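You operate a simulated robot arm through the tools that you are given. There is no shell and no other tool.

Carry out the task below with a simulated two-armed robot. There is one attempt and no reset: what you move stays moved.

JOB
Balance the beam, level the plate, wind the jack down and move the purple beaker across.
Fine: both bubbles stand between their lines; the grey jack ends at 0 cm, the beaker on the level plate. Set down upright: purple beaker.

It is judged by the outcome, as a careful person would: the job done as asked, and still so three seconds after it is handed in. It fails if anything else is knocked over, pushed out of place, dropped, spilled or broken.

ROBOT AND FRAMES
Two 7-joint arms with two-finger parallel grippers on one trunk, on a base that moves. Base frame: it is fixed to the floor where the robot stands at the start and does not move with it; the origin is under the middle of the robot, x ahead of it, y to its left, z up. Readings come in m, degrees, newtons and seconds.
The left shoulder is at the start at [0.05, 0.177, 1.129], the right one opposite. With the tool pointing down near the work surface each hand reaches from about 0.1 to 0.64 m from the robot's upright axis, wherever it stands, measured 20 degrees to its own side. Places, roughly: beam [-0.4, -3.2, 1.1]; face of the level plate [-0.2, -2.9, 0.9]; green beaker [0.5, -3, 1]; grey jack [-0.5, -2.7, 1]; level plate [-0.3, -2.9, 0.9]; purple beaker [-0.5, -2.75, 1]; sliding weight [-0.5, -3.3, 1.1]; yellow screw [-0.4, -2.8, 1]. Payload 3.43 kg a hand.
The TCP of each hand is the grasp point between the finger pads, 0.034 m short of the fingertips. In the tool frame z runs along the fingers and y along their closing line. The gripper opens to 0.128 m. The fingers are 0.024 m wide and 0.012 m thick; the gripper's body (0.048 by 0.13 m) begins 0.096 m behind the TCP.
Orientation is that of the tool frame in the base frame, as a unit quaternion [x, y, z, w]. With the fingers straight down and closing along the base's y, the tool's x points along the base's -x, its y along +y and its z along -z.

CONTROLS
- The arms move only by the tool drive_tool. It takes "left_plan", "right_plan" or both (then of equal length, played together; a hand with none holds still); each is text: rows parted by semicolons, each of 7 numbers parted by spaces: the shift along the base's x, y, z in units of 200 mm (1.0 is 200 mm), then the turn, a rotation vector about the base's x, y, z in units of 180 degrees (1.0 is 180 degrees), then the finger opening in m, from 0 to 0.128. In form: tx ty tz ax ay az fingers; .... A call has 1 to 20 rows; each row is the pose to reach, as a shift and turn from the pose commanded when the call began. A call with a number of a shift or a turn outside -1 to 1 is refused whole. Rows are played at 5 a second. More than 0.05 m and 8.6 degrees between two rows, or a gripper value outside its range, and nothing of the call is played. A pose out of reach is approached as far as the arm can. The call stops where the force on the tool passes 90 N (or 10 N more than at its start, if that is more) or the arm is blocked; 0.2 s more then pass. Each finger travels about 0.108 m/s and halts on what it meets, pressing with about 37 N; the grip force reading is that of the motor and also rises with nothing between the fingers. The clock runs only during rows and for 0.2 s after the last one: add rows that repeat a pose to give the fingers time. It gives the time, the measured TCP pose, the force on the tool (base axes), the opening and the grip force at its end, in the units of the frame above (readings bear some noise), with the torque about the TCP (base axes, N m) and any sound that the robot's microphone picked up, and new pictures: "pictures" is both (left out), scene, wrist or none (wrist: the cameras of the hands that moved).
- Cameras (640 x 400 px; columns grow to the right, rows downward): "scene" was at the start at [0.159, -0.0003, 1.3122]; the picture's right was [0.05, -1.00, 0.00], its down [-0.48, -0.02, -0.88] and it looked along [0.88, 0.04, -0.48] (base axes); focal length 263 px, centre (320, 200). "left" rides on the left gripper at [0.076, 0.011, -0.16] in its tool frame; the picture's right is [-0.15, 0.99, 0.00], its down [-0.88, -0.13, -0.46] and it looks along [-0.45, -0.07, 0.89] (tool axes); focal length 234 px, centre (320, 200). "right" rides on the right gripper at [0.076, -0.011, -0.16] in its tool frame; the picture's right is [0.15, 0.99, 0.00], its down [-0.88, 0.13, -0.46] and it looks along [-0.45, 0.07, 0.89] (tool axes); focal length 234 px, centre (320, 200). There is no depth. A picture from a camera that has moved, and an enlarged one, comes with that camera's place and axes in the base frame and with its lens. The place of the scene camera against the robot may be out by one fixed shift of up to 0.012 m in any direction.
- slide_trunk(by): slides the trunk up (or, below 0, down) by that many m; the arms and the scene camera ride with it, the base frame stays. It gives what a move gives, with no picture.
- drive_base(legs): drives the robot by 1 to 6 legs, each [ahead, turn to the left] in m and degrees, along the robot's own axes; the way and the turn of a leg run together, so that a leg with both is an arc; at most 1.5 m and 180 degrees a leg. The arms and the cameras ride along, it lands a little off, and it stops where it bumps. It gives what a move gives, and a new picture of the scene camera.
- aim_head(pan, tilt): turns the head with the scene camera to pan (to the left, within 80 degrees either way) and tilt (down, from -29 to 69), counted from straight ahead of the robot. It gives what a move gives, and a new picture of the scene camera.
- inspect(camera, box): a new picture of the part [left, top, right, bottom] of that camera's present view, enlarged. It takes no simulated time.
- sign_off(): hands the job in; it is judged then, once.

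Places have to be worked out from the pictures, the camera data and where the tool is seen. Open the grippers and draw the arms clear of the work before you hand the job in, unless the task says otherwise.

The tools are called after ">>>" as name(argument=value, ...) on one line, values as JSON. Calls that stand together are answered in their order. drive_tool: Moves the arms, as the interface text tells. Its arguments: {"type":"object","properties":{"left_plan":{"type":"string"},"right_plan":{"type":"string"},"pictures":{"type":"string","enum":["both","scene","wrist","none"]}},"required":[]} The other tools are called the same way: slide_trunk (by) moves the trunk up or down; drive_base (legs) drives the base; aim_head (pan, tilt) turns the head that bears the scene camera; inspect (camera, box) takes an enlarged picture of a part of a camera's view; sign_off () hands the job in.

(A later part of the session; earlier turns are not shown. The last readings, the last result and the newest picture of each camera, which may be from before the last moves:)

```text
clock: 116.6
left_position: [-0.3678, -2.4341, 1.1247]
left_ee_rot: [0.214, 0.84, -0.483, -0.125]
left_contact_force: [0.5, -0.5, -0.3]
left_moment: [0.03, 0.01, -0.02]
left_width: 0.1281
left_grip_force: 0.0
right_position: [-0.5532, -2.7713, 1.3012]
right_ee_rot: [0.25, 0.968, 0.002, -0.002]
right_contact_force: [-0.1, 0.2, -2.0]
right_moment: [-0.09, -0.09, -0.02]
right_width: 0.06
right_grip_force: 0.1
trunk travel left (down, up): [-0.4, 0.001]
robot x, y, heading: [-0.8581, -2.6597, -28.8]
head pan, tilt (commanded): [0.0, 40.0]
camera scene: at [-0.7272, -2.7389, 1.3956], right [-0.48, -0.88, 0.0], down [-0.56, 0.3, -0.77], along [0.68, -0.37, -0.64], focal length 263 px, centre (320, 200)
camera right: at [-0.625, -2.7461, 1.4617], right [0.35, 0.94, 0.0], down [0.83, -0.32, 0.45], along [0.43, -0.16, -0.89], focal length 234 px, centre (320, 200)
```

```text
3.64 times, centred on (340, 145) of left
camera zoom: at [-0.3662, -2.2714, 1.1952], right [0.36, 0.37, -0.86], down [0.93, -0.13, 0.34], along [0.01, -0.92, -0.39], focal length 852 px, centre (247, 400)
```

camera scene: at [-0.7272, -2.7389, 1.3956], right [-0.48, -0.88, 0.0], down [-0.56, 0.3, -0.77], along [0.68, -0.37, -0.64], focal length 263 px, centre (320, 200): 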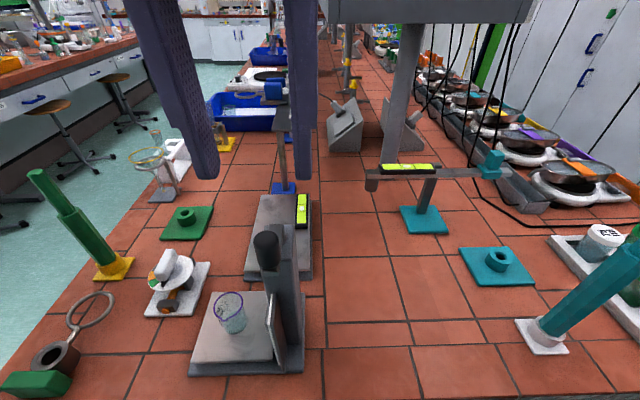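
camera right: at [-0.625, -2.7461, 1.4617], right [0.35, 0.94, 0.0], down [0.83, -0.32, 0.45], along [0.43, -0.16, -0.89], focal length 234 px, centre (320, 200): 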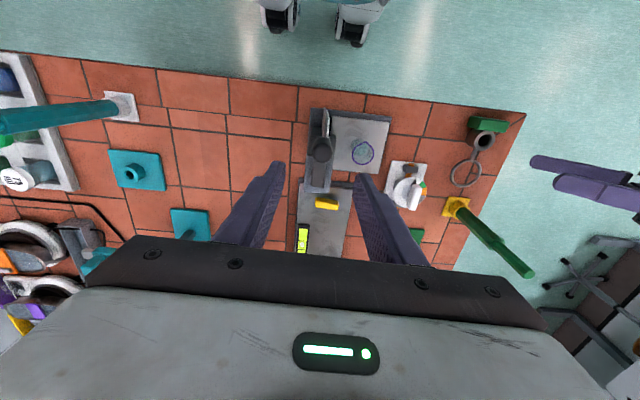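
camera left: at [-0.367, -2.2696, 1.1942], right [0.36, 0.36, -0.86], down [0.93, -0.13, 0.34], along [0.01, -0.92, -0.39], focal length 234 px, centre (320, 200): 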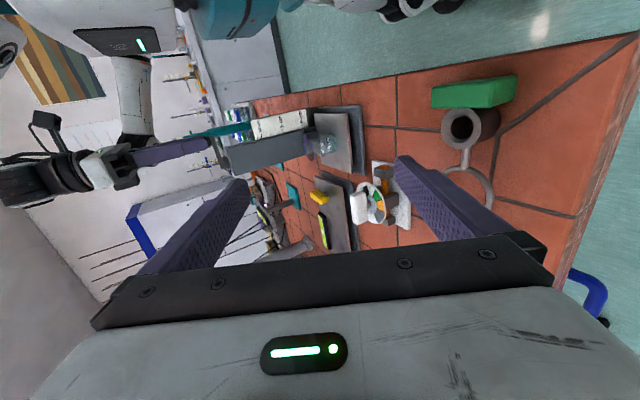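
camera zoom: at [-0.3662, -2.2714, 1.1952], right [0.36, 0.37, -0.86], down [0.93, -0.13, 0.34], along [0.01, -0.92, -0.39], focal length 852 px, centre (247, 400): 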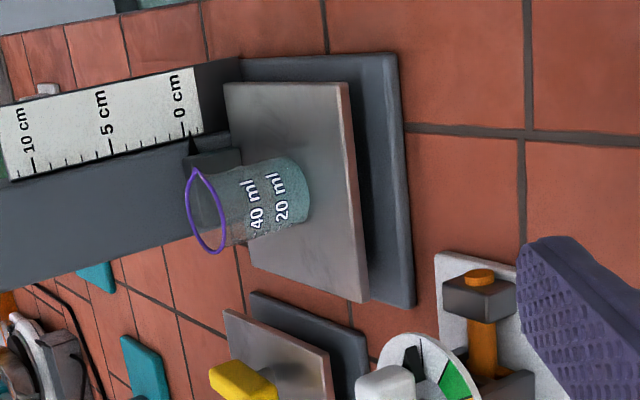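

The beaker's rim centre is at (-0.470, -2.709, z 0.992), 44 mm wide, on the platform at z 0.930, with its spout toward me and the column 6 cm to its right. I clear the right hand to the right and bring the left hand upright again and up.

>>> drive_tool(left_plan="0 0 0.125 0.0366 -0.02 0 0.128; 0 0 0.25 0.0731 -0.04 0 0.128; 0 0 0.375 0.1097 -0.06 0 0.128; 0 0 0.5 0.1462 -0.08 0 0.128; 0 0 0.625 0.1828 -0.1 0 0.128; 0 0 0.75 0.2193 -0.12 0 0.128; 0 0 0.875 0.2559 -0.14 0 0.128; 0 0 1.0 0.2924 -0.16 0 0.128", right_plan="-0.066 -0.12 0.02 0 0 0 0.06; -0.132 -0.241 0.04 0 0 0 0.06; -0.198 -0.362 0.06 0 0 0 0.06; -0.264 -0.482 0.08 0 0 0 0.06; -0.33 -0.603 0.1 0 0 0 0.06; -0.396 -0.724 0.12 0 0 0 0.06; -0.462 -0.844 0.14 0 0 0 0.06; -0.528 -0.965 0.15 0 0 0 0.06", pictures="both")

```text
clock: 118.4
left_position: [-0.3444, -2.4618, 1.3131]
left_ee_rot: [0.246, 0.969, 0.002, -0.001]
left_contact_force: [-0.4, -0.3, 0.1]
left_moment: [0.0, -0.03, 0.01]
left_width: 0.1281
left_grip_force: 0.0
left hand out of reach, approached as far as the arm can: row 4, 5, 6, 7, 8
right_position: [-0.6601, -2.9689, 1.332]
right_ee_rot: [0.25, 0.968, 0.003, -0.001]
right_contact_force: [0.3, -0.6, 0.3]
right_moment: [0.01, -0.04, -0.01]
right_width: 0.0601
right_grip_force: 0.0
trunk travel left (down, up): [-0.4, 0.001]
robot x, y, heading: [-0.8597, -2.6617, -28.7]
head pan, tilt (commanded): [0.0, 40.0]
camera scene: at [-0.7284, -2.7405, 1.3949], right [-0.48, -0.88, 0.0], down [-0.56, 0.31, -0.77], along [0.67, -0.37, -0.64], focal length 263 px, centre (320, 200)
camera right: at [-0.7325, -2.9418, 1.491], right [0.35, 0.94, 0.01], down [0.83, -0.32, 0.45], along [0.43, -0.15, -0.89], focal length 234 px, centre (320, 200)
camera left: at [-0.4063, -2.4153, 1.473], right [0.6, 0.8, 0.0], down [0.71, -0.54, 0.45], along [0.36, -0.27, -0.89], focal length 234 px, centre (320, 200)
```

scene: 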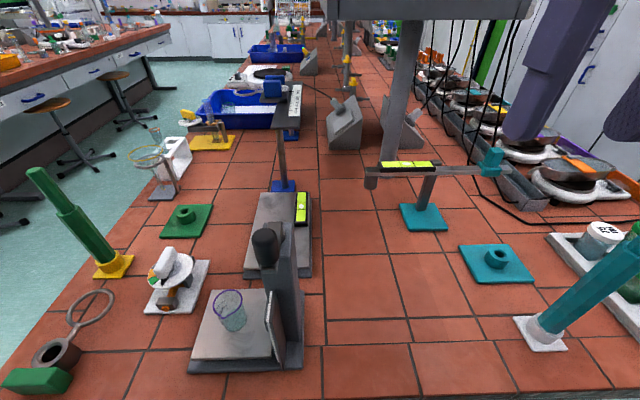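
right: 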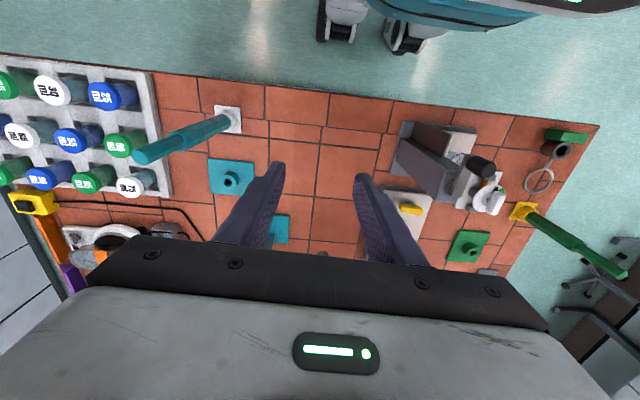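
left: 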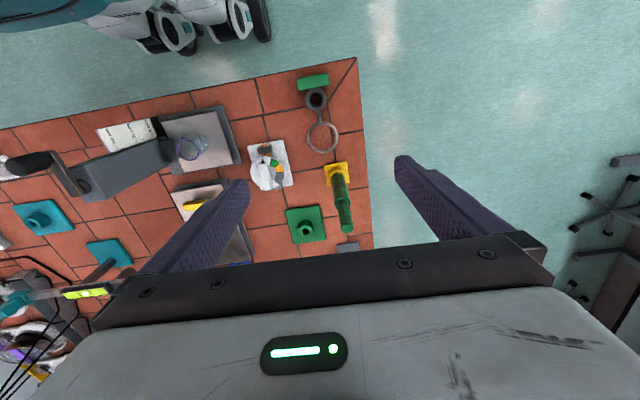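

The left hand is upright at z 1.31. I bring it right toward the beaker while turning it clockwise, so the fingers will close at an angle that misses the spout and keeps the hand clear of the column.

>>> drive_tool(left_plan="-0.096 -0.1754 -0.03 0 0 -0.0444 0.1; -0.192 -0.3508 -0.06 0 0 -0.0889 0.08; -0.288 -0.5262 -0.09 0 0 -0.1333 0.08; -0.384 -0.7016 -0.12 0 0 -0.1778 0.08; -0.48 -0.877 -0.15 0 0 -0.2222 0.08; -0.48 -0.877 -0.15 0 0 -0.2222 0.08", pictures="both")

```text
clock: 119.8
left_position: [-0.4403, -2.6337, 1.2825]
left_ee_rot: [0.564, 0.826, 0.001, -0.001]
left_contact_force: [0.5, 0.4, 0.8]
left_moment: [-0.05, -0.01, 0.03]
left_width: 0.0803
left_grip_force: 0.1
right_position: [-0.658, -2.9659, 1.3311]
right_ee_rot: [0.251, 0.968, 0.001, -0.001]
right_contact_force: [0.3, 0.5, -0.3]
right_moment: [0.01, -0.03, -0.04]
right_width: 0.0602
right_grip_force: 0.0
trunk travel left (down, up): [-0.4, 0.001]
robot x, y, heading: [-0.8649, -2.6587, -28.5]
head pan, tilt (commanded): [0.0, 40.0]
camera scene: at [-0.7274, -2.7382, 1.395], right [-0.48, -0.88, 0.0], down [-0.56, 0.31, -0.77], along [0.67, -0.37, -0.64], focal length 263 px, centre (320, 200)
camera left: at [-0.4566, -2.56, 1.442], right [0.97, 0.22, 0.0], down [0.2, -0.87, 0.45], along [0.1, -0.44, -0.89], focal length 234 px, centre (320, 200)
```

scene: 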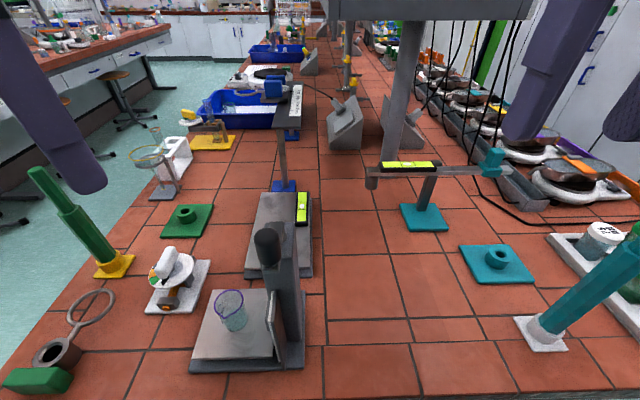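
left: 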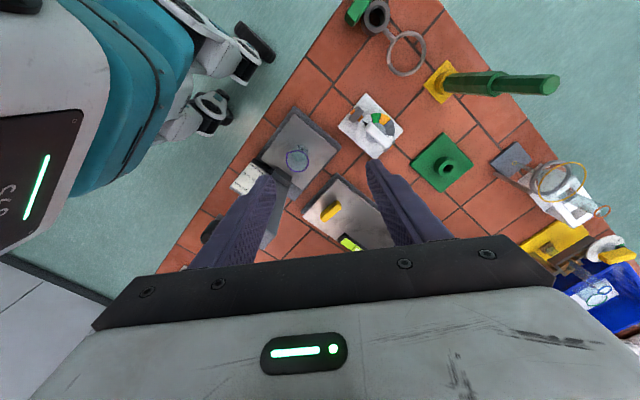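

The hand is nearly over the beaker. I move it over the beaker's centre, turn the last 15°, and check alignment from its camera.

>>> drive_tool(left_plan="-0.0495 -0.1255 -0.05 0 0 -0.0278 0.08; -0.099 -0.251 -0.1 0 0 -0.0556 0.08; -0.1485 -0.3765 -0.16 0 0 -0.0833 0.08; -0.1485 -0.3765 -0.16 0 0 -0.0833 0.08", pictures="both")

>>> inspect(camera="left", box=[230, 60, 410, 240])

```text
clock: 120.8
left_position: [-0.469, -2.71, 1.25]
left_ee_rot: [0.667, 0.745, 0.001, -0.001]
left_contact_force: [-0.2, 0.8, -0.1]
left_moment: [-0.03, 0.03, -0.01]
left_width: 0.08
left_grip_force: 0.0
right_position: [-0.6595, -2.9648, 1.3321]
right_ee_rot: [0.251, 0.968, 0.002, -0.001]
right_contact_force: [0.3, 1.3, 0.2]
right_moment: [0.03, -0.03, -0.04]
right_width: 0.0599
right_grip_force: 0.1
trunk travel left (down, up): [-0.4, 0.001]
robot x, y, heading: [-0.8608, -2.6593, -28.8]
head pan, tilt (commanded): [0.0, 40.0]
camera scene: at [-0.7274, -2.7383, 1.395], right [-0.48, -0.88, 0.0], down [-0.56, 0.31, -0.77], along [0.67, -0.37, -0.64], focal length 263 px, centre (320, 200)
camera left: at [-0.4665, -2.6335, 1.4102], right [1.0, -0.03, 0.0], down [-0.03, -0.89, 0.45], along [-0.02, -0.45, -0.89], focal length 234 px, centre (320, 200)
```

scene: 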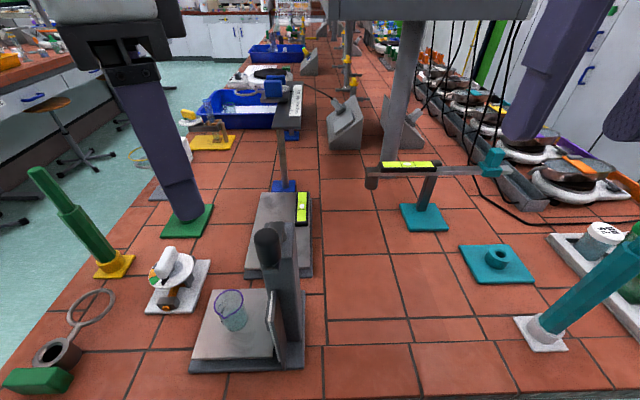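
left: 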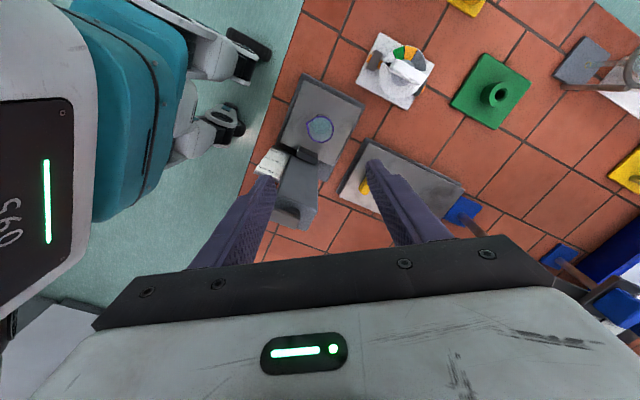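

```text
2.22 times, centred on (320, 150) of left
camera zoom: at [-0.4665, -2.6335, 1.4102], right [1.0, -0.03, 0.0], down [-0.03, -0.89, 0.45], along [-0.02, -0.45, -0.89], focal length 520 px, centre (320, 311)
```

zoom: 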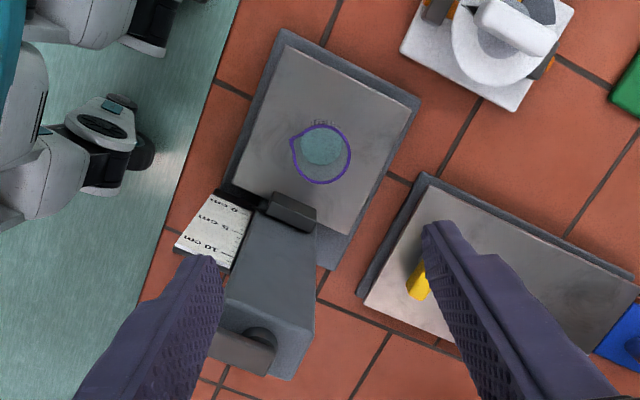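

The beaker is centred under the hand within 1 mm, and the column, board and crank all clear the gripper by over 2 cm. I lower to z ≈ 1.05.

>>> drive_tool(left_plan="0 0 -0.2 0 0 0 0.08; 0 0 -0.4 0 0 0 0.08; 0 0 -0.6 0 0 0 0.08; 0 0 -0.8 0 0 0 0.08; 0 0 -1.0 0 0 0 0.08; 0 0 -1.0 0 0 0 0.08", pictures="both")

>>> inspect(camera="left", box=[220, 60, 420, 240])

>>> inspect(camera="scene", box=[160, 170, 330, 380])

```text
clock: 122.2
left_position: [-0.4708, -2.7101, 1.0512]
left_ee_rot: [0.666, 0.746, 0.001, 0.0]
left_contact_force: [0.2, 0.2, -0.1]
left_moment: [-0.01, 0.0, 0.01]
left_width: 0.0801
left_grip_force: 0.0
right_position: [-0.6582, -2.9658, 1.3321]
right_ee_rot: [0.251, 0.968, 0.002, -0.001]
right_contact_force: [-0.6, -0.6, 0.2]
right_moment: [0.02, 0.02, -0.01]
right_width: 0.06
right_grip_force: 0.1
trunk travel left (down, up): [-0.4, 0.001]
robot x, y, heading: [-0.862, -2.662, -28.7]
head pan, tilt (commanded): [0.0, 40.0]
camera scene: at [-0.7275, -2.7391, 1.395], right [-0.48, -0.88, 0.0], down [-0.56, 0.31, -0.77], along [0.67, -0.37, -0.64], focal length 263 px, centre (320, 200)
camera left: at [-0.4671, -2.6346, 1.21], right [1.0, -0.03, 0.0], down [-0.03, -0.89, 0.45], along [-0.01, -0.45, -0.89], focal length 234 px, centre (320, 200)
```

scene: 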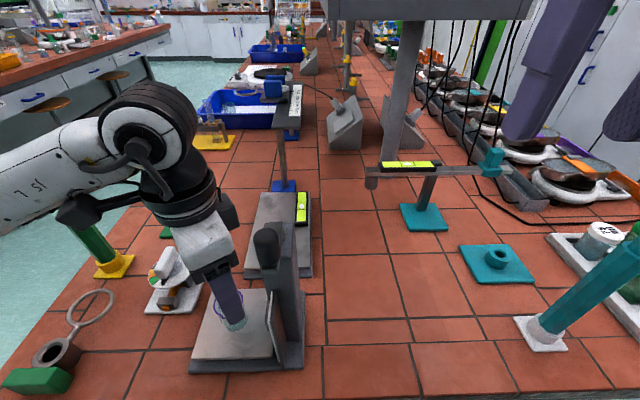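
left: 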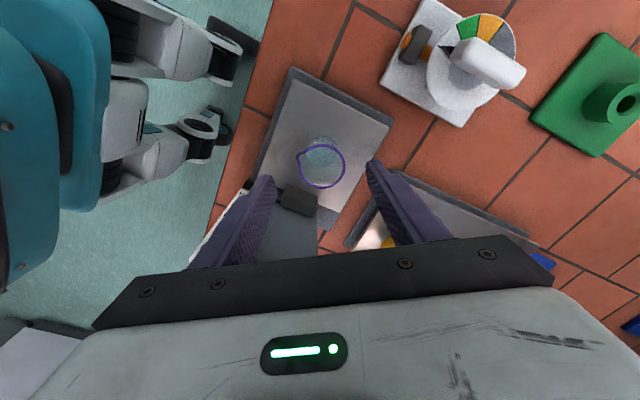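

```text
2.22 times, centred on (320, 150) of left
camera zoom: at [-0.4671, -2.6346, 1.21], right [1.0, -0.03, 0.0], down [-0.03, -0.89, 0.45], along [-0.01, -0.45, -0.89], focal length 520 px, centre (320, 311)
```

zoom: 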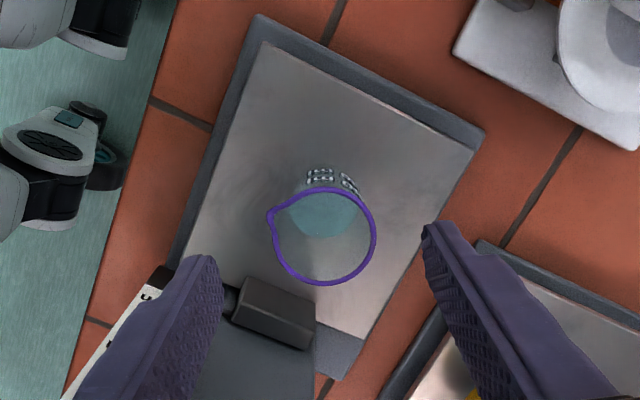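

```text
1.90 times, centred on (245, 275) of scene
camera zoom: at [-0.7275, -2.7391, 1.395], right [-0.48, -0.88, 0.0], down [-0.56, 0.31, -0.77], along [0.67, -0.37, -0.64], focal length 502 px, centre (463, 57)
```

zoom: 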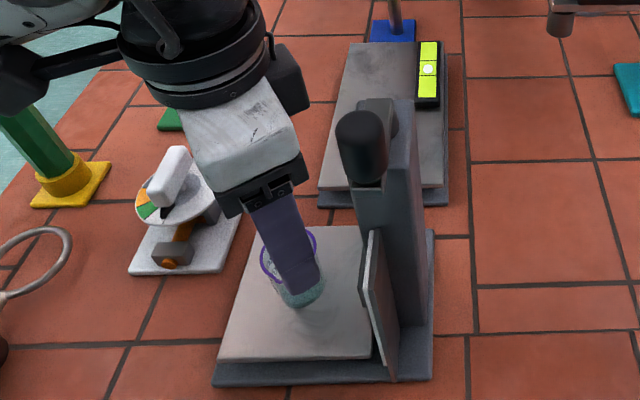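

The beaker is centred, but the spout lies only 28° from one finger's axis, so I turn the hand 8° counter-clockwise to miss it. Then I lower to z 0.975, fingertips about 1 cm above the platform.

>>> drive_tool(left_plan="0 0 0 0 0 0.0444 0.08; 0 0 -0.15 0 0 0.0444 0.08; 0 0 -0.3 0 0 0.0444 0.08; 0 0 -0.381 0 0 0.0444 0.08; 0 0 -0.381 0 0 0.0444 0.08", pictures="both")

>>> inspect(camera="left", box=[220, 100, 420, 240])

>>> inspect(camera="scene", box=[160, 200, 330, 380])

```text
clock: 123.4
left_position: [-0.4697, -2.712, 0.974]
left_ee_rot: [0.613, 0.79, 0.0, -0.002]
left_contact_force: [0.1, 0.0, 0.3]
left_moment: [-0.06, -0.03, -0.01]
left_width: 0.0801
left_grip_force: 0.0
right_position: [-0.6588, -2.9664, 1.3317]
right_ee_rot: [0.251, 0.968, 0.003, -0.002]
right_contact_force: [0.3, 1.0, 0.5]
right_moment: [-0.02, 0.02, 0.02]
right_width: 0.06
right_grip_force: 0.0
trunk travel left (down, up): [-0.4, 0.001]
robot x, y, heading: [-0.8651, -2.6567, -28.8]
head pan, tilt (commanded): [0.0, 40.0]
camera scene: at [-0.7274, -2.739, 1.395], right [-0.48, -0.88, 0.0], down [-0.56, 0.31, -0.77], along [0.67, -0.37, -0.64], focal length 263 px, centre (320, 200)
camera left: at [-0.478, -2.6351, 1.1331], right [0.99, 0.11, 0.0], down [0.09, -0.89, 0.45], along [0.05, -0.45, -0.89], focal length 234 px, centre (320, 200)
```

scene: 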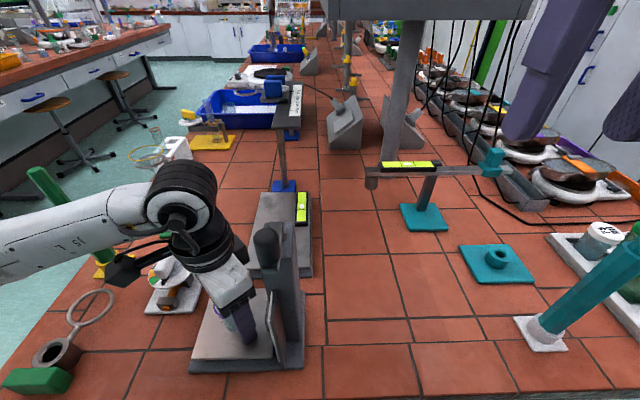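
left: 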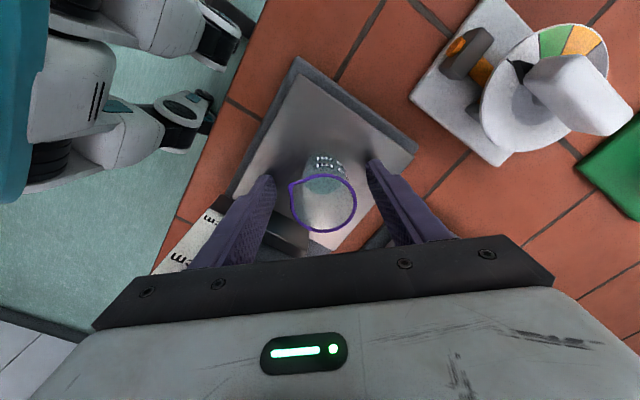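

```text
2.86 times, centred on (320, 170) of left
camera zoom: at [-0.478, -2.6351, 1.1331], right [0.99, 0.11, 0.0], down [0.09, -0.89, 0.45], along [0.05, -0.45, -0.89], focal length 669 px, centre (320, 286)
```

zoom: 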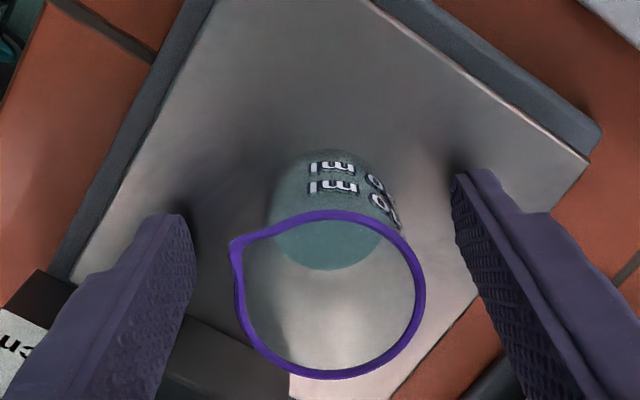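

```text
2.22 times, centred on (245, 290) of scene
camera zoom: at [-0.7274, -2.739, 1.395], right [-0.48, -0.88, 0.0], down [-0.56, 0.31, -0.77], along [0.67, -0.37, -0.64], focal length 585 px, centre (487, 0)
```

zoom: 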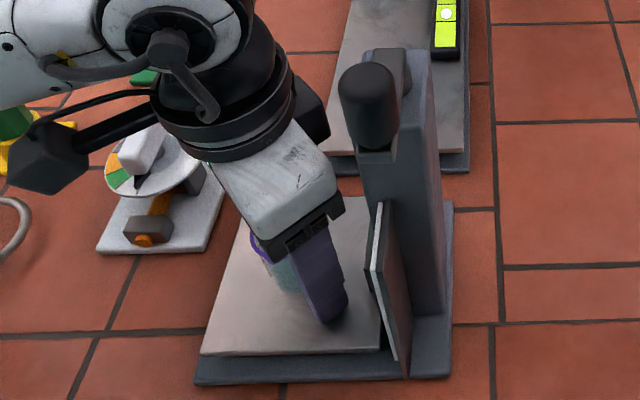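

The beaker stands centred between the fingers with the spout just clear of the pad. I close on it step by step.

>>> drive_tool(left_plan="0 0 0 0 0 0 0.065; 0 0 0 0 0 0 0.052; 0 0 0 0 0 0 0.046; 0 0 0 0 0 0 0.042; 0 0 0 0 0 0 0.038; 0 0 0 0 0 0 0.038", pictures="wrist")

>>> inspect(camera="left", box=[220, 100, 420, 240])

```text
clock: 124.8
left_position: [-0.4698, -2.7111, 0.9746]
left_ee_rot: [0.613, 0.79, 0.001, -0.001]
left_contact_force: [0.6, 0.3, -0.3]
left_moment: [0.01, -0.01, -0.02]
left_width: 0.039
left_grip_force: 36.4
right_position: [-0.6596, -2.9669, 1.3321]
right_ee_rot: [0.252, 0.968, 0.002, -0.001]
right_contact_force: [-0.1, 0.2, -0.9]
right_moment: [0.0, 0.04, 0.0]
right_width: 0.0599
right_grip_force: 0.0
trunk travel left (down, up): [-0.4, 0.001]
robot x, y, heading: [-0.8619, -2.6613, -28.6]
head pan, tilt (commanded): [0.0, 40.0]
camera left: at [-0.4779, -2.6351, 1.1335], right [0.99, 0.11, 0.0], down [0.09, -0.89, 0.45], along [0.05, -0.45, -0.89], focal length 234 px, centre (320, 200)
```

left: 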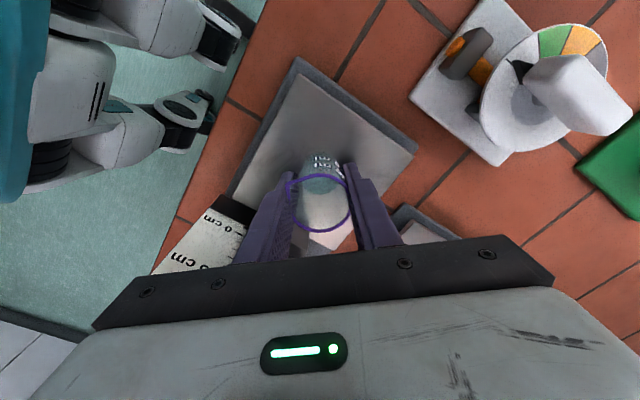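

```text
2.86 times, centred on (320, 170) of left
camera zoom: at [-0.4779, -2.6351, 1.1335], right [0.99, 0.11, 0.0], down [0.09, -0.89, 0.45], along [0.05, -0.45, -0.89], focal length 669 px, centre (320, 286)
```

zoom: 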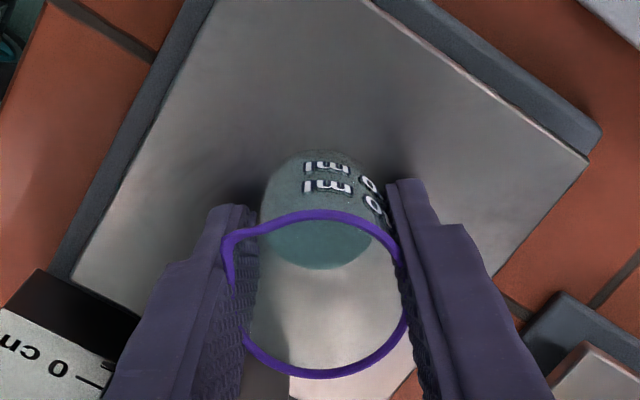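

The beaker is gripped (39 mm, 36 N). I lift it slowly straight up and check that it hangs upright.

>>> drive_tool(left_plan="0 0 0.03 0 0 0 0.036; 0 0 0.1 0 0 0 0.036; 0 0 0.2 0 0 0 0.036; 0 0 0.3 0 0 0 0.036; 0 0 0.4 0 0 0 0.036; 0 0 0.5 0 0 0 0.036; 0 0 0.55 0 0 0 0.036; 0 0 0.55 0 0 0 0.036", pictures="both")

>>> inspect(camera="left", box=[220, 100, 420, 240])

>>> inspect(camera="scene", box=[150, 170, 330, 350])

```text
clock: 126.6
left_position: [-0.4694, -2.7103, 1.0838]
left_ee_rot: [0.612, 0.791, 0.002, 0.0]
left_contact_force: [-0.3, 1.3, 0.1]
left_moment: [-0.01, 0.0, 0.02]
left_width: 0.0398
left_grip_force: 36.8
right_position: [-0.6582, -2.9662, 1.3319]
right_ee_rot: [0.251, 0.968, 0.002, -0.001]
right_contact_force: [0.2, 0.7, 0.1]
right_moment: [0.0, -0.01, 0.01]
right_width: 0.0598
right_grip_force: 0.0
trunk travel left (down, up): [-0.4, 0.001]
robot x, y, heading: [-0.859, -2.6618, -28.7]
head pan, tilt (commanded): [0.0, 40.0]
camera scene: at [-0.7273, -2.7389, 1.3949], right [-0.48, -0.88, 0.0], down [-0.56, 0.31, -0.77], along [0.67, -0.37, -0.64], focal length 263 px, centre (320, 200)
camera left: at [-0.4773, -2.6344, 1.2436], right [0.99, 0.11, 0.0], down [0.09, -0.89, 0.45], along [0.05, -0.45, -0.89], focal length 234 px, centre (320, 200)
```

scene: 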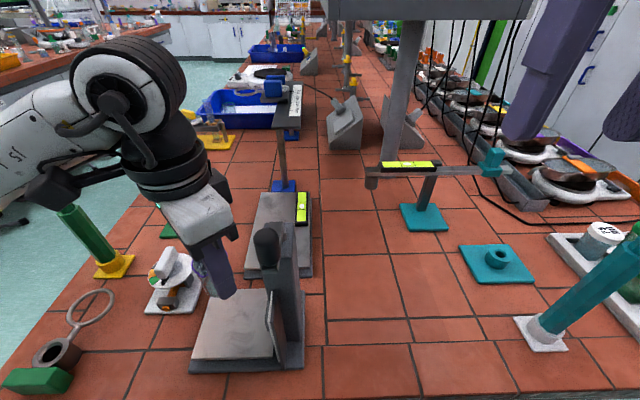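
left: 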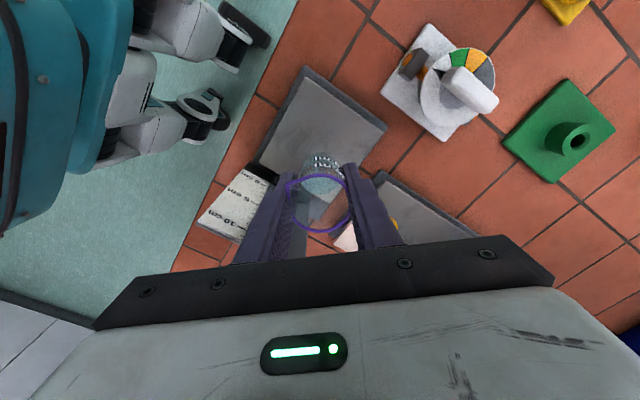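

```text
2.86 times, centred on (320, 170) of left
camera zoom: at [-0.4773, -2.6344, 1.2436], right [0.99, 0.11, 0.0], down [0.09, -0.89, 0.45], along [0.05, -0.45, -0.89], focal length 669 px, centre (320, 286)
```

zoom: 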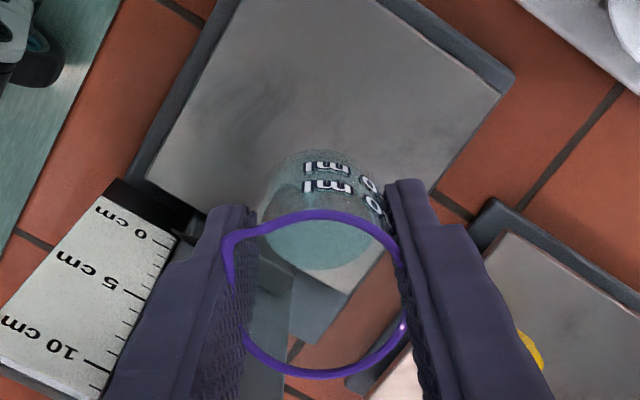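

```text
2.22 times, centred on (240, 260) of scene
camera zoom: at [-0.7273, -2.7389, 1.3949], right [-0.48, -0.88, 0.0], down [-0.56, 0.31, -0.77], along [0.67, -0.37, -0.64], focal length 585 px, centre (498, 67)
```

zoom: 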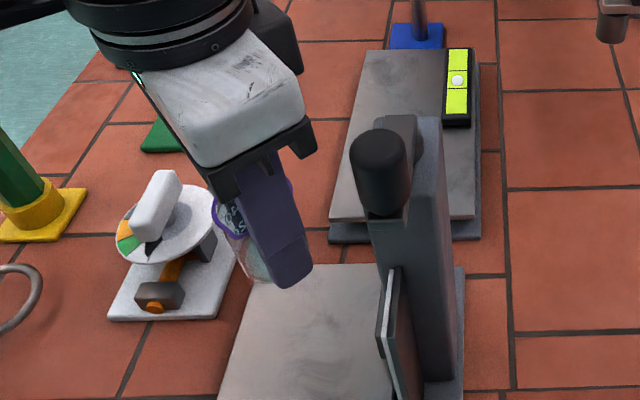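

The beaker hangs upright in the grip. I carry it slowly toward the plate, halfway first, raised another 3 cm, keeping left of the column.

>>> drive_tool(left_plan="0 0 0.08 0 0 0 0.036; 0 0 0.15 0 0 0 0.036; 0.087 -0.0685 0.15 0 0 0 0.036; 0.174 -0.137 0.15 0 0 0 0.036; 0.261 -0.2055 0.15 0 0 0 0.036; 0.348 -0.274 0.15 0 0 0 0.036; 0.435 -0.3425 0.15 0 0 0 0.036; 0.435 -0.3425 0.15 0 0 0 0.036", pictures="both")

```text
clock: 128.4
left_position: [-0.3832, -2.7778, 1.1135]
left_ee_rot: [0.613, 0.79, 0.002, 0.0]
left_contact_force: [-0.3, 0.1, -0.7]
left_moment: [-0.02, -0.01, -0.01]
left_width: 0.0397
left_grip_force: 36.8
right_position: [-0.659, -2.966, 1.3321]
right_ee_rot: [0.252, 0.968, 0.003, -0.001]
right_contact_force: [-0.8, -0.6, -0.4]
right_moment: [-0.04, -0.03, -0.01]
right_width: 0.0599
right_grip_force: 0.1
trunk travel left (down, up): [-0.4, 0.001]
robot x, y, heading: [-0.8609, -2.6626, -28.7]
head pan, tilt (commanded): [0.0, 40.0]
camera scene: at [-0.7274, -2.7387, 1.395], right [-0.48, -0.88, 0.0], down [-0.56, 0.31, -0.77], along [0.67, -0.37, -0.64], focal length 263 px, centre (320, 200)
camera left: at [-0.3896, -2.7028, 1.2734], right [0.99, 0.1, 0.0], down [0.09, -0.89, 0.45], along [0.05, -0.45, -0.89], focal length 234 px, centre (320, 200)
```

scene: 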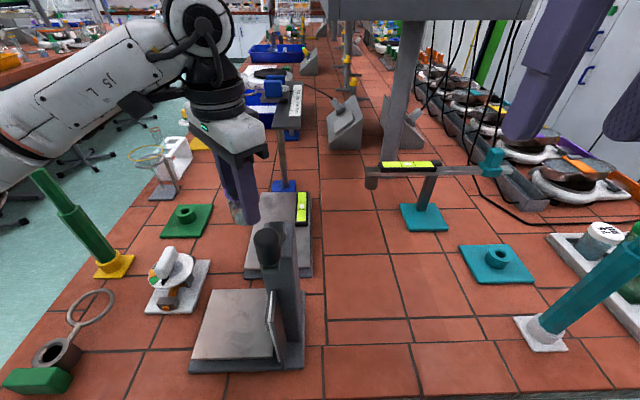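
left: 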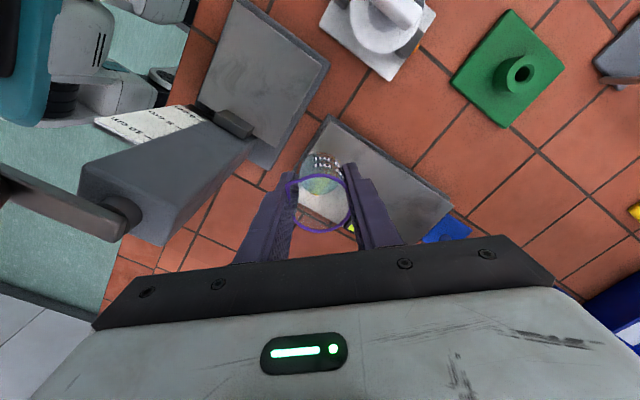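

All clear so far. I carry it the rest of the way to above the plate's free left-centre area.

>>> drive_tool(left_plan="0.087 -0.0685 0 0 0 0 0.036; 0.174 -0.137 0 0 0 0 0.036; 0.261 -0.2055 0 0 0 0 0.036; 0.348 -0.274 0 0 0 0 0.036; 0.435 -0.3425 0 0 0 0 0.036; 0.435 -0.3425 0 0 0 0 0.036; 0.435 -0.3425 0 0 0 0 0.036", pictures="both")

>>> inspect(camera="left", box=[200, 80, 460, 250])

```text
clock: 130.0
left_position: [-0.3467, -2.8066, 1.1146]
left_ee_rot: [0.611, 0.791, 0.0, -0.001]
left_contact_force: [0.5, 0.2, -1.1]
left_moment: [-0.04, 0.01, 0.01]
left_width: 0.04
left_grip_force: 37.3
left hand out of reach, approached as far as the arm can: row 3, 4, 5, 6, 7
right_position: [-0.6604, -2.9657, 1.3323]
right_ee_rot: [0.251, 0.968, 0.002, -0.001]
right_contact_force: [-1.3, -0.2, 0.0]
right_moment: [-0.01, -0.01, 0.02]
right_width: 0.0599
right_grip_force: 0.1
trunk travel left (down, up): [-0.4, 0.001]
robot x, y, heading: [-0.8613, -2.6633, -28.2]
head pan, tilt (commanded): [0.0, 40.0]
camera scene: at [-0.7273, -2.7389, 1.3949], right [-0.48, -0.88, 0.0], down [-0.56, 0.31, -0.77], along [0.67, -0.37, -0.64], focal length 263 px, centre (320, 200)
camera left: at [-0.3549, -2.7301, 1.2741], right [0.99, 0.11, 0.0], down [0.09, -0.89, 0.45], along [0.05, -0.45, -0.89], focal length 234 px, centre (320, 200)
```

scene: 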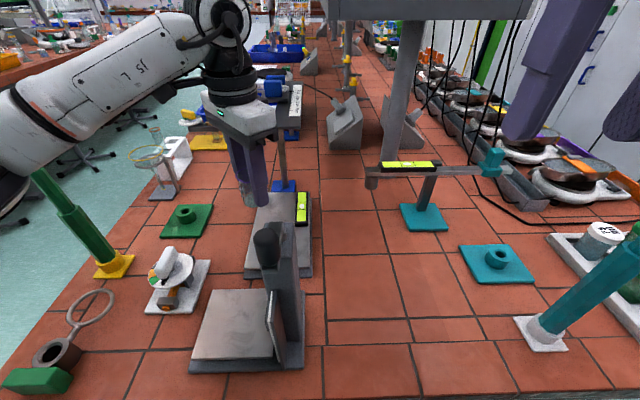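
left: 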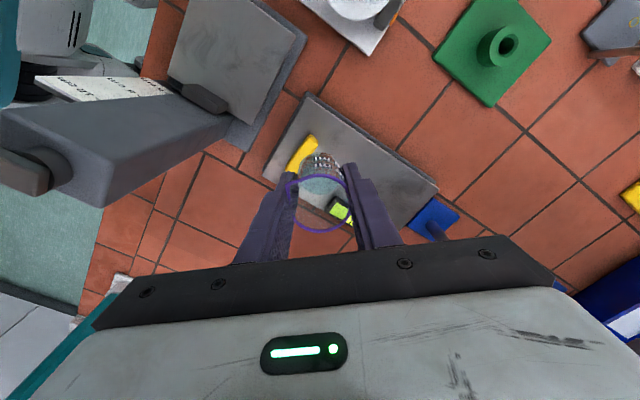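

```text
2.35 times, centred on (330, 165) of left
camera zoom: at [-0.3549, -2.7301, 1.2741], right [0.99, 0.11, 0.0], down [0.09, -0.89, 0.45], along [0.05, -0.45, -0.89], focal length 551 px, centre (296, 282)
```

zoom: 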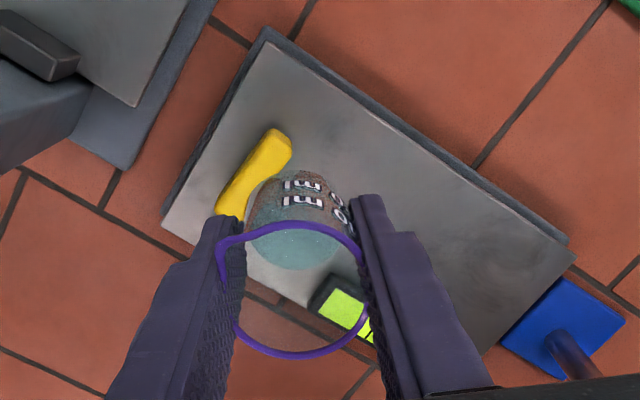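

With the hand turned this far the arm stops at 0.52 m ahead. I bring the command back to the present spot and turn the hand (with the beaker) back toward its natural orientation, which reaches farther.

>>> drive_tool(left_plan="-0.14 0.11 0 0 0 0 0.036; -0.28 0.22 0 0 0 0 0.036; -0.28 0.22 0 0 0 0.04 0.036; -0.28 0.22 0 0 0 0.08 0.036; -0.28 0.22 0 0 0 0.12 0.036; -0.28 0.22 0 0 0 0.16 0.036; -0.28 0.22 0 0 0 0.2 0.036; -0.28 0.22 0 0 0 0.24 0.036; -0.28 0.22 0 0 0 0.24 0.036", pictures="both")

```text
clock: 132.0
left_position: [-0.4006, -2.761, 1.1134]
left_ee_rot: [0.277, 0.961, 0.001, -0.001]
left_contact_force: [-0.3, 0.2, 0.0]
left_moment: [0.01, 0.03, 0.0]
left_width: 0.0397
left_grip_force: 37.2
right_position: [-0.6589, -2.9671, 1.3313]
right_ee_rot: [0.251, 0.968, 0.002, -0.002]
right_contact_force: [0.0, 0.9, 0.4]
right_moment: [0.03, 0.0, 0.02]
right_width: 0.0599
right_grip_force: 0.0
trunk travel left (down, up): [-0.4, 0.001]
robot x, y, heading: [-0.8594, -2.6615, -28.6]
head pan, tilt (commanded): [0.0, 40.0]
camera scene: at [-0.7273, -2.739, 1.3949], right [-0.48, -0.88, 0.0], down [-0.56, 0.31, -0.77], along [0.67, -0.37, -0.64], focal length 263 px, centre (320, 200)
camera left: at [-0.4592, -2.7121, 1.2727], right [0.65, 0.76, 0.0], down [0.68, -0.58, 0.45], along [0.34, -0.3, -0.89], focal length 234 px, centre (320, 200)
```

scene: 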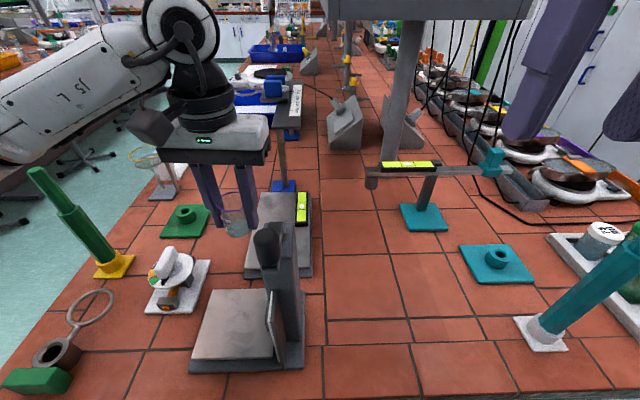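
left: 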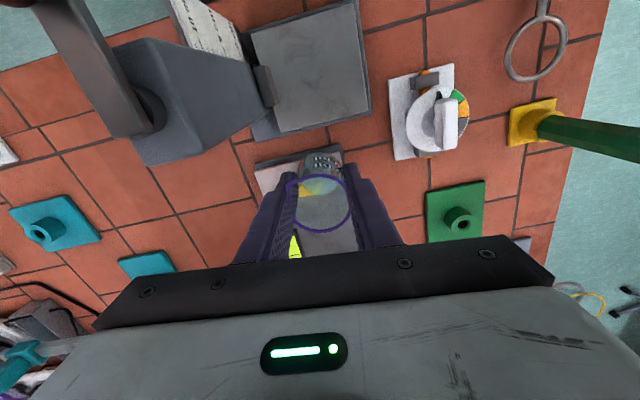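

Turned back to natural, the hand is 0.45 m ahead with the beaker upright. I carry it forward again to the plate target.

>>> drive_tool(left_plan="0.087 -0.072 0 0 0 0 0.036; 0.174 -0.143 0 0 0 0 0.036; 0.261 -0.215 0 0 0 0 0.036; 0.348 -0.287 0 0 0 0 0.036; 0.436 -0.358 0 0 0 0 0.036; 0.523 -0.43 0 0 0 0 0.036; 0.523 -0.43 0 0 0 0 0.036", pictures="both")

>>> inspect(camera="left", box=[200, 80, 460, 250])

```text
clock: 133.6
left_position: [-0.2967, -2.8483, 1.1132]
left_ee_rot: [0.279, 0.96, -0.001, -0.001]
left_contact_force: [-0.8, 0.1, -1.7]
left_moment: [0.0, 0.02, 0.03]
left_width: 0.0396
left_grip_force: 36.8
right_position: [-0.6581, -2.9657, 1.3325]
right_ee_rot: [0.251, 0.968, 0.003, -0.001]
right_contact_force: [0.2, 0.2, -0.6]
right_moment: [0.0, -0.04, 0.01]
right_width: 0.06
right_grip_force: 0.1
trunk travel left (down, up): [-0.4, 0.001]
robot x, y, heading: [-0.861, -2.6613, -28.6]
head pan, tilt (commanded): [0.0, 40.0]
camera scene: at [-0.7273, -2.7386, 1.395], right [-0.48, -0.88, 0.0], down [-0.56, 0.31, -0.77], along [0.67, -0.37, -0.64], focal length 263 px, centre (320, 200)
camera left: at [-0.3543, -2.7977, 1.2726], right [0.65, 0.76, 0.0], down [0.67, -0.58, 0.45], along [0.34, -0.3, -0.89], focal length 234 px, centre (320, 200)
```

scene: 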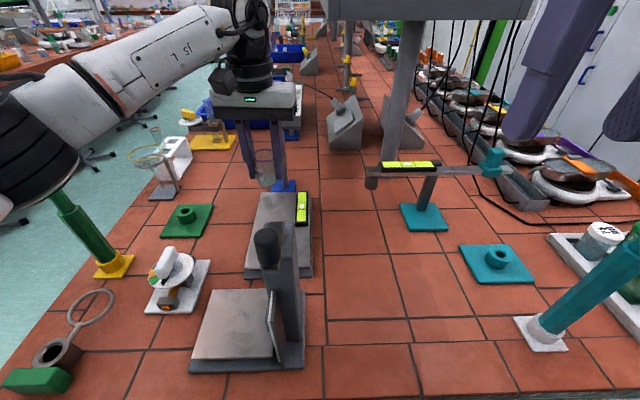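
left: 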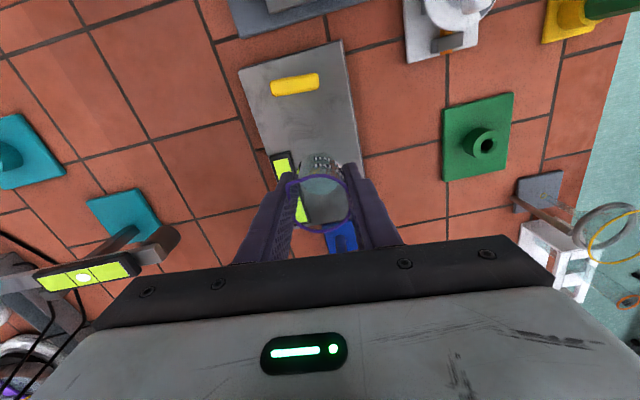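

```text
2.35 times, centred on (330, 165) of left
camera zoom: at [-0.3543, -2.7977, 1.2726], right [0.65, 0.76, 0.0], down [0.67, -0.58, 0.45], along [0.34, -0.3, -0.89], focal length 551 px, centre (296, 282)
```

zoom: 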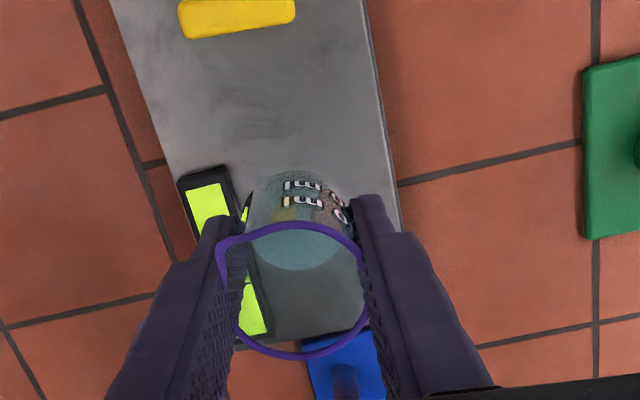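

Reached. The spot beneath is clear plate, but I shift 1 cm back and 1 cm left for more room from the vial, then lower to about 2 cm above the plate.

>>> drive_tool(left_plan="-0.0155 0.069 0 0 0 0 0.036; -0.0155 0.069 -0.13 0 0 0 0.036; -0.0155 0.069 -0.26 0 0 0 0.036; -0.0155 0.069 -0.39 0 0 0 0.036; -0.0155 0.069 -0.5 0 0 0 0.036; -0.0155 0.069 -0.54 0 0 0 0.036; -0.0155 0.069 -0.54 0 0 0 0.036", pictures="both")

>>> inspect(camera="left", box=[200, 80, 460, 250])

>>> inspect(camera="scene", box=[200, 90, 340, 290])

```text
clock: 135.2
left_position: [-0.2999, -2.8337, 1.0059]
left_ee_rot: [0.278, 0.96, 0.001, -0.001]
left_contact_force: [0.1, -0.8, -0.2]
left_moment: [0.0, -0.01, -0.01]
left_width: 0.0395
left_grip_force: 37.3
right_position: [-0.659, -2.9655, 1.332]
right_ee_rot: [0.251, 0.968, 0.002, -0.001]
right_contact_force: [0.3, -0.2, -1.1]
right_moment: [-0.02, -0.03, -0.01]
right_width: 0.0599
right_grip_force: 0.1
trunk travel left (down, up): [-0.4, 0.001]
robot x, y, heading: [-0.8605, -2.6599, -28.5]
head pan, tilt (commanded): [0.0, 40.0]
camera scene: at [-0.7273, -2.7389, 1.3949], right [-0.48, -0.88, 0.0], down [-0.56, 0.31, -0.77], along [0.67, -0.37, -0.64], focal length 263 px, centre (320, 200)
camera left: at [-0.3573, -2.7836, 1.1649], right [0.65, 0.76, 0.0], down [0.67, -0.58, 0.45], along [0.34, -0.3, -0.89], focal length 234 px, centre (320, 200)
```

scene: 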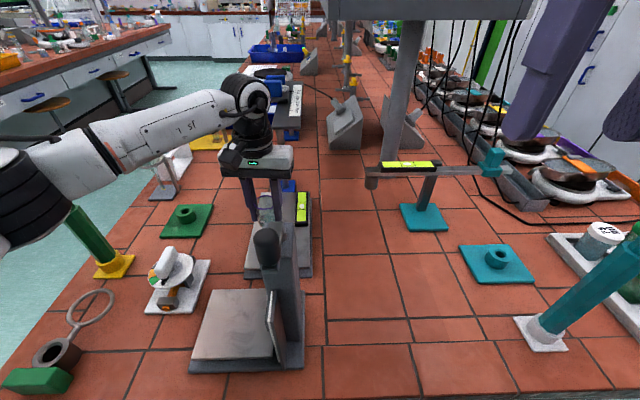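
left: 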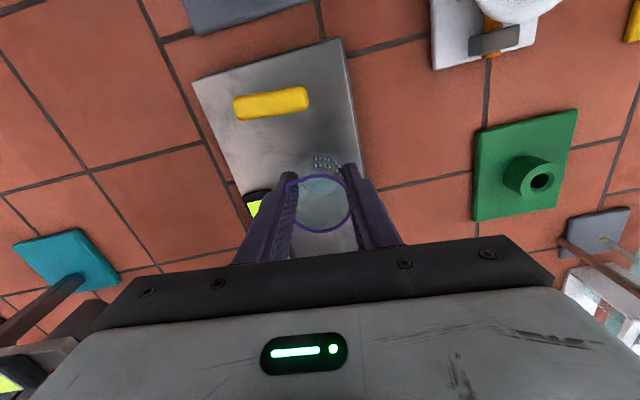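

```text
2.35 times, centred on (330, 165) of left
camera zoom: at [-0.3573, -2.7836, 1.1649], right [0.65, 0.76, 0.0], down [0.67, -0.58, 0.45], along [0.34, -0.3, -0.89], focal length 551 px, centre (296, 282)
```

zoom: 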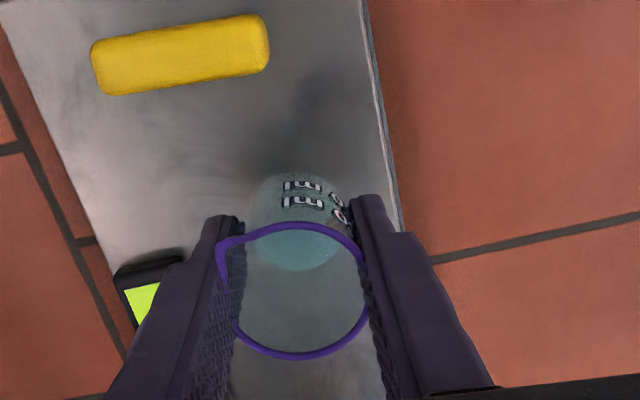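

```text
2.00 times, centred on (270, 190) of scene
camera zoom: at [-0.7273, -2.7389, 1.3949], right [-0.48, -0.88, 0.0], down [-0.56, 0.31, -0.77], along [0.67, -0.37, -0.64], focal length 527 px, centre (420, 220)
```

zoom: 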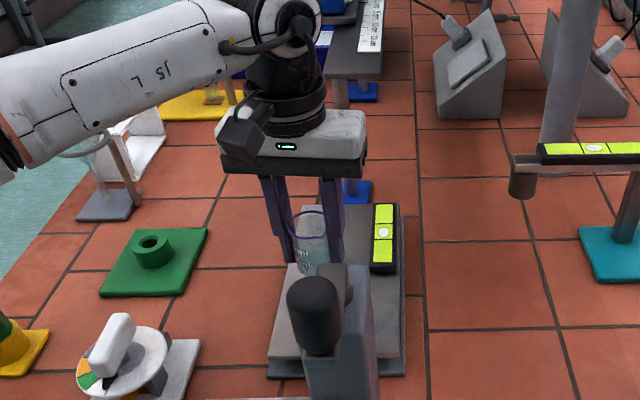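

The beaker hangs about 2 cm above clear plate. I lower it 12 mm slowly and read the force.

>>> drive_tool(left_plan="0 0 -0.02 0 0 0 0.036; 0 0 -0.04 0 0 0 0.036; 0 0 -0.06 0 0 0 0.036; 0 0 -0.06 0 0 0 0.036", pictures="none")

>>> inspect(camera="scene", box=[230, 170, 320, 260])

```text
clock: 136.2
left_position: [-0.3003, -2.835, 0.9933]
left_ee_rot: [0.279, 0.96, 0.001, -0.001]
left_contact_force: [-1.1, -0.4, -0.2]
left_moment: [0.0, -0.01, 0.02]
left_width: 0.0399
left_grip_force: 36.9
right_position: [-0.6593, -2.967, 1.3328]
right_ee_rot: [0.251, 0.968, 0.003, -0.001]
right_contact_force: [0.0, -0.5, -0.6]
right_moment: [0.02, -0.01, -0.02]
right_width: 0.0603
right_grip_force: 0.1
trunk travel left (down, up): [-0.4, 0.001]
robot x, y, heading: [-0.8609, -2.6592, -28.5]
head pan, tilt (commanded): [0.0, 40.0]
```

```text
4.44 times, centred on (275, 215) of scene
camera zoom: at [-0.7273, -2.739, 1.3949], right [-0.48, -0.88, 0.0], down [-0.56, 0.31, -0.77], along [0.67, -0.37, -0.64], focal length 1170 px, centre (520, 133)
```

zoom: 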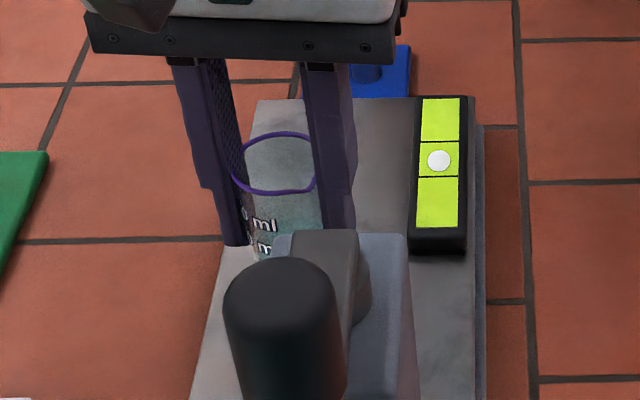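

No contact yet at TCP 0.993. I lower 3 mm more.

>>> drive_tool(left_plan="0 0 -0.008 0 0 0 0.036; 0 0 -0.015 0 0 0 0.036; 0 0 -0.015 0 0 0 0.036", pictures="none")

```text
clock: 137.0
left_position: [-0.3006, -2.8337, 0.9903]
left_ee_rot: [0.279, 0.96, 0.001, 0.0]
left_contact_force: [0.2, 1.0, -0.2]
left_moment: [0.0, -0.01, -0.01]
left_width: 0.0398
left_grip_force: 37.2
right_position: [-0.6594, -2.9659, 1.3321]
right_ee_rot: [0.251, 0.968, 0.002, -0.002]
right_contact_force: [-0.1, 0.0, -0.2]
right_moment: [0.0, -0.01, -0.06]
right_width: 0.0601
right_grip_force: 0.0
trunk travel left (down, up): [-0.4, 0.001]
robot x, y, heading: [-0.8608, -2.6614, -28.5]
head pan, tilt (commanded): [0.0, 40.0]
```

Still free at 0.990. I lower another 3 mm.

>>> drive_tool(left_plan="0 0 -0.008 0 0 0 0.036; 0 0 -0.015 0 0 0 0.036; 0 0 -0.015 0 0 0 0.036", pictures="none")

```text
clock: 137.8
left_position: [-0.3011, -2.8338, 0.9868]
left_ee_rot: [0.278, 0.961, 0.0, -0.001]
left_contact_force: [0.0, -0.7, -0.8]
left_moment: [0.01, 0.02, -0.04]
left_width: 0.0397
left_grip_force: 37.0
right_position: [-0.6587, -2.967, 1.3311]
right_ee_rot: [0.251, 0.968, 0.002, -0.002]
right_contact_force: [0.3, 1.2, 0.0]
right_moment: [-0.01, 0.01, 0.0]
right_width: 0.0601
right_grip_force: 0.1
trunk travel left (down, up): [-0.4, 0.001]
robot x, y, heading: [-0.8607, -2.6629, -28.5]
head pan, tilt (commanded): [0.0, 40.0]
```

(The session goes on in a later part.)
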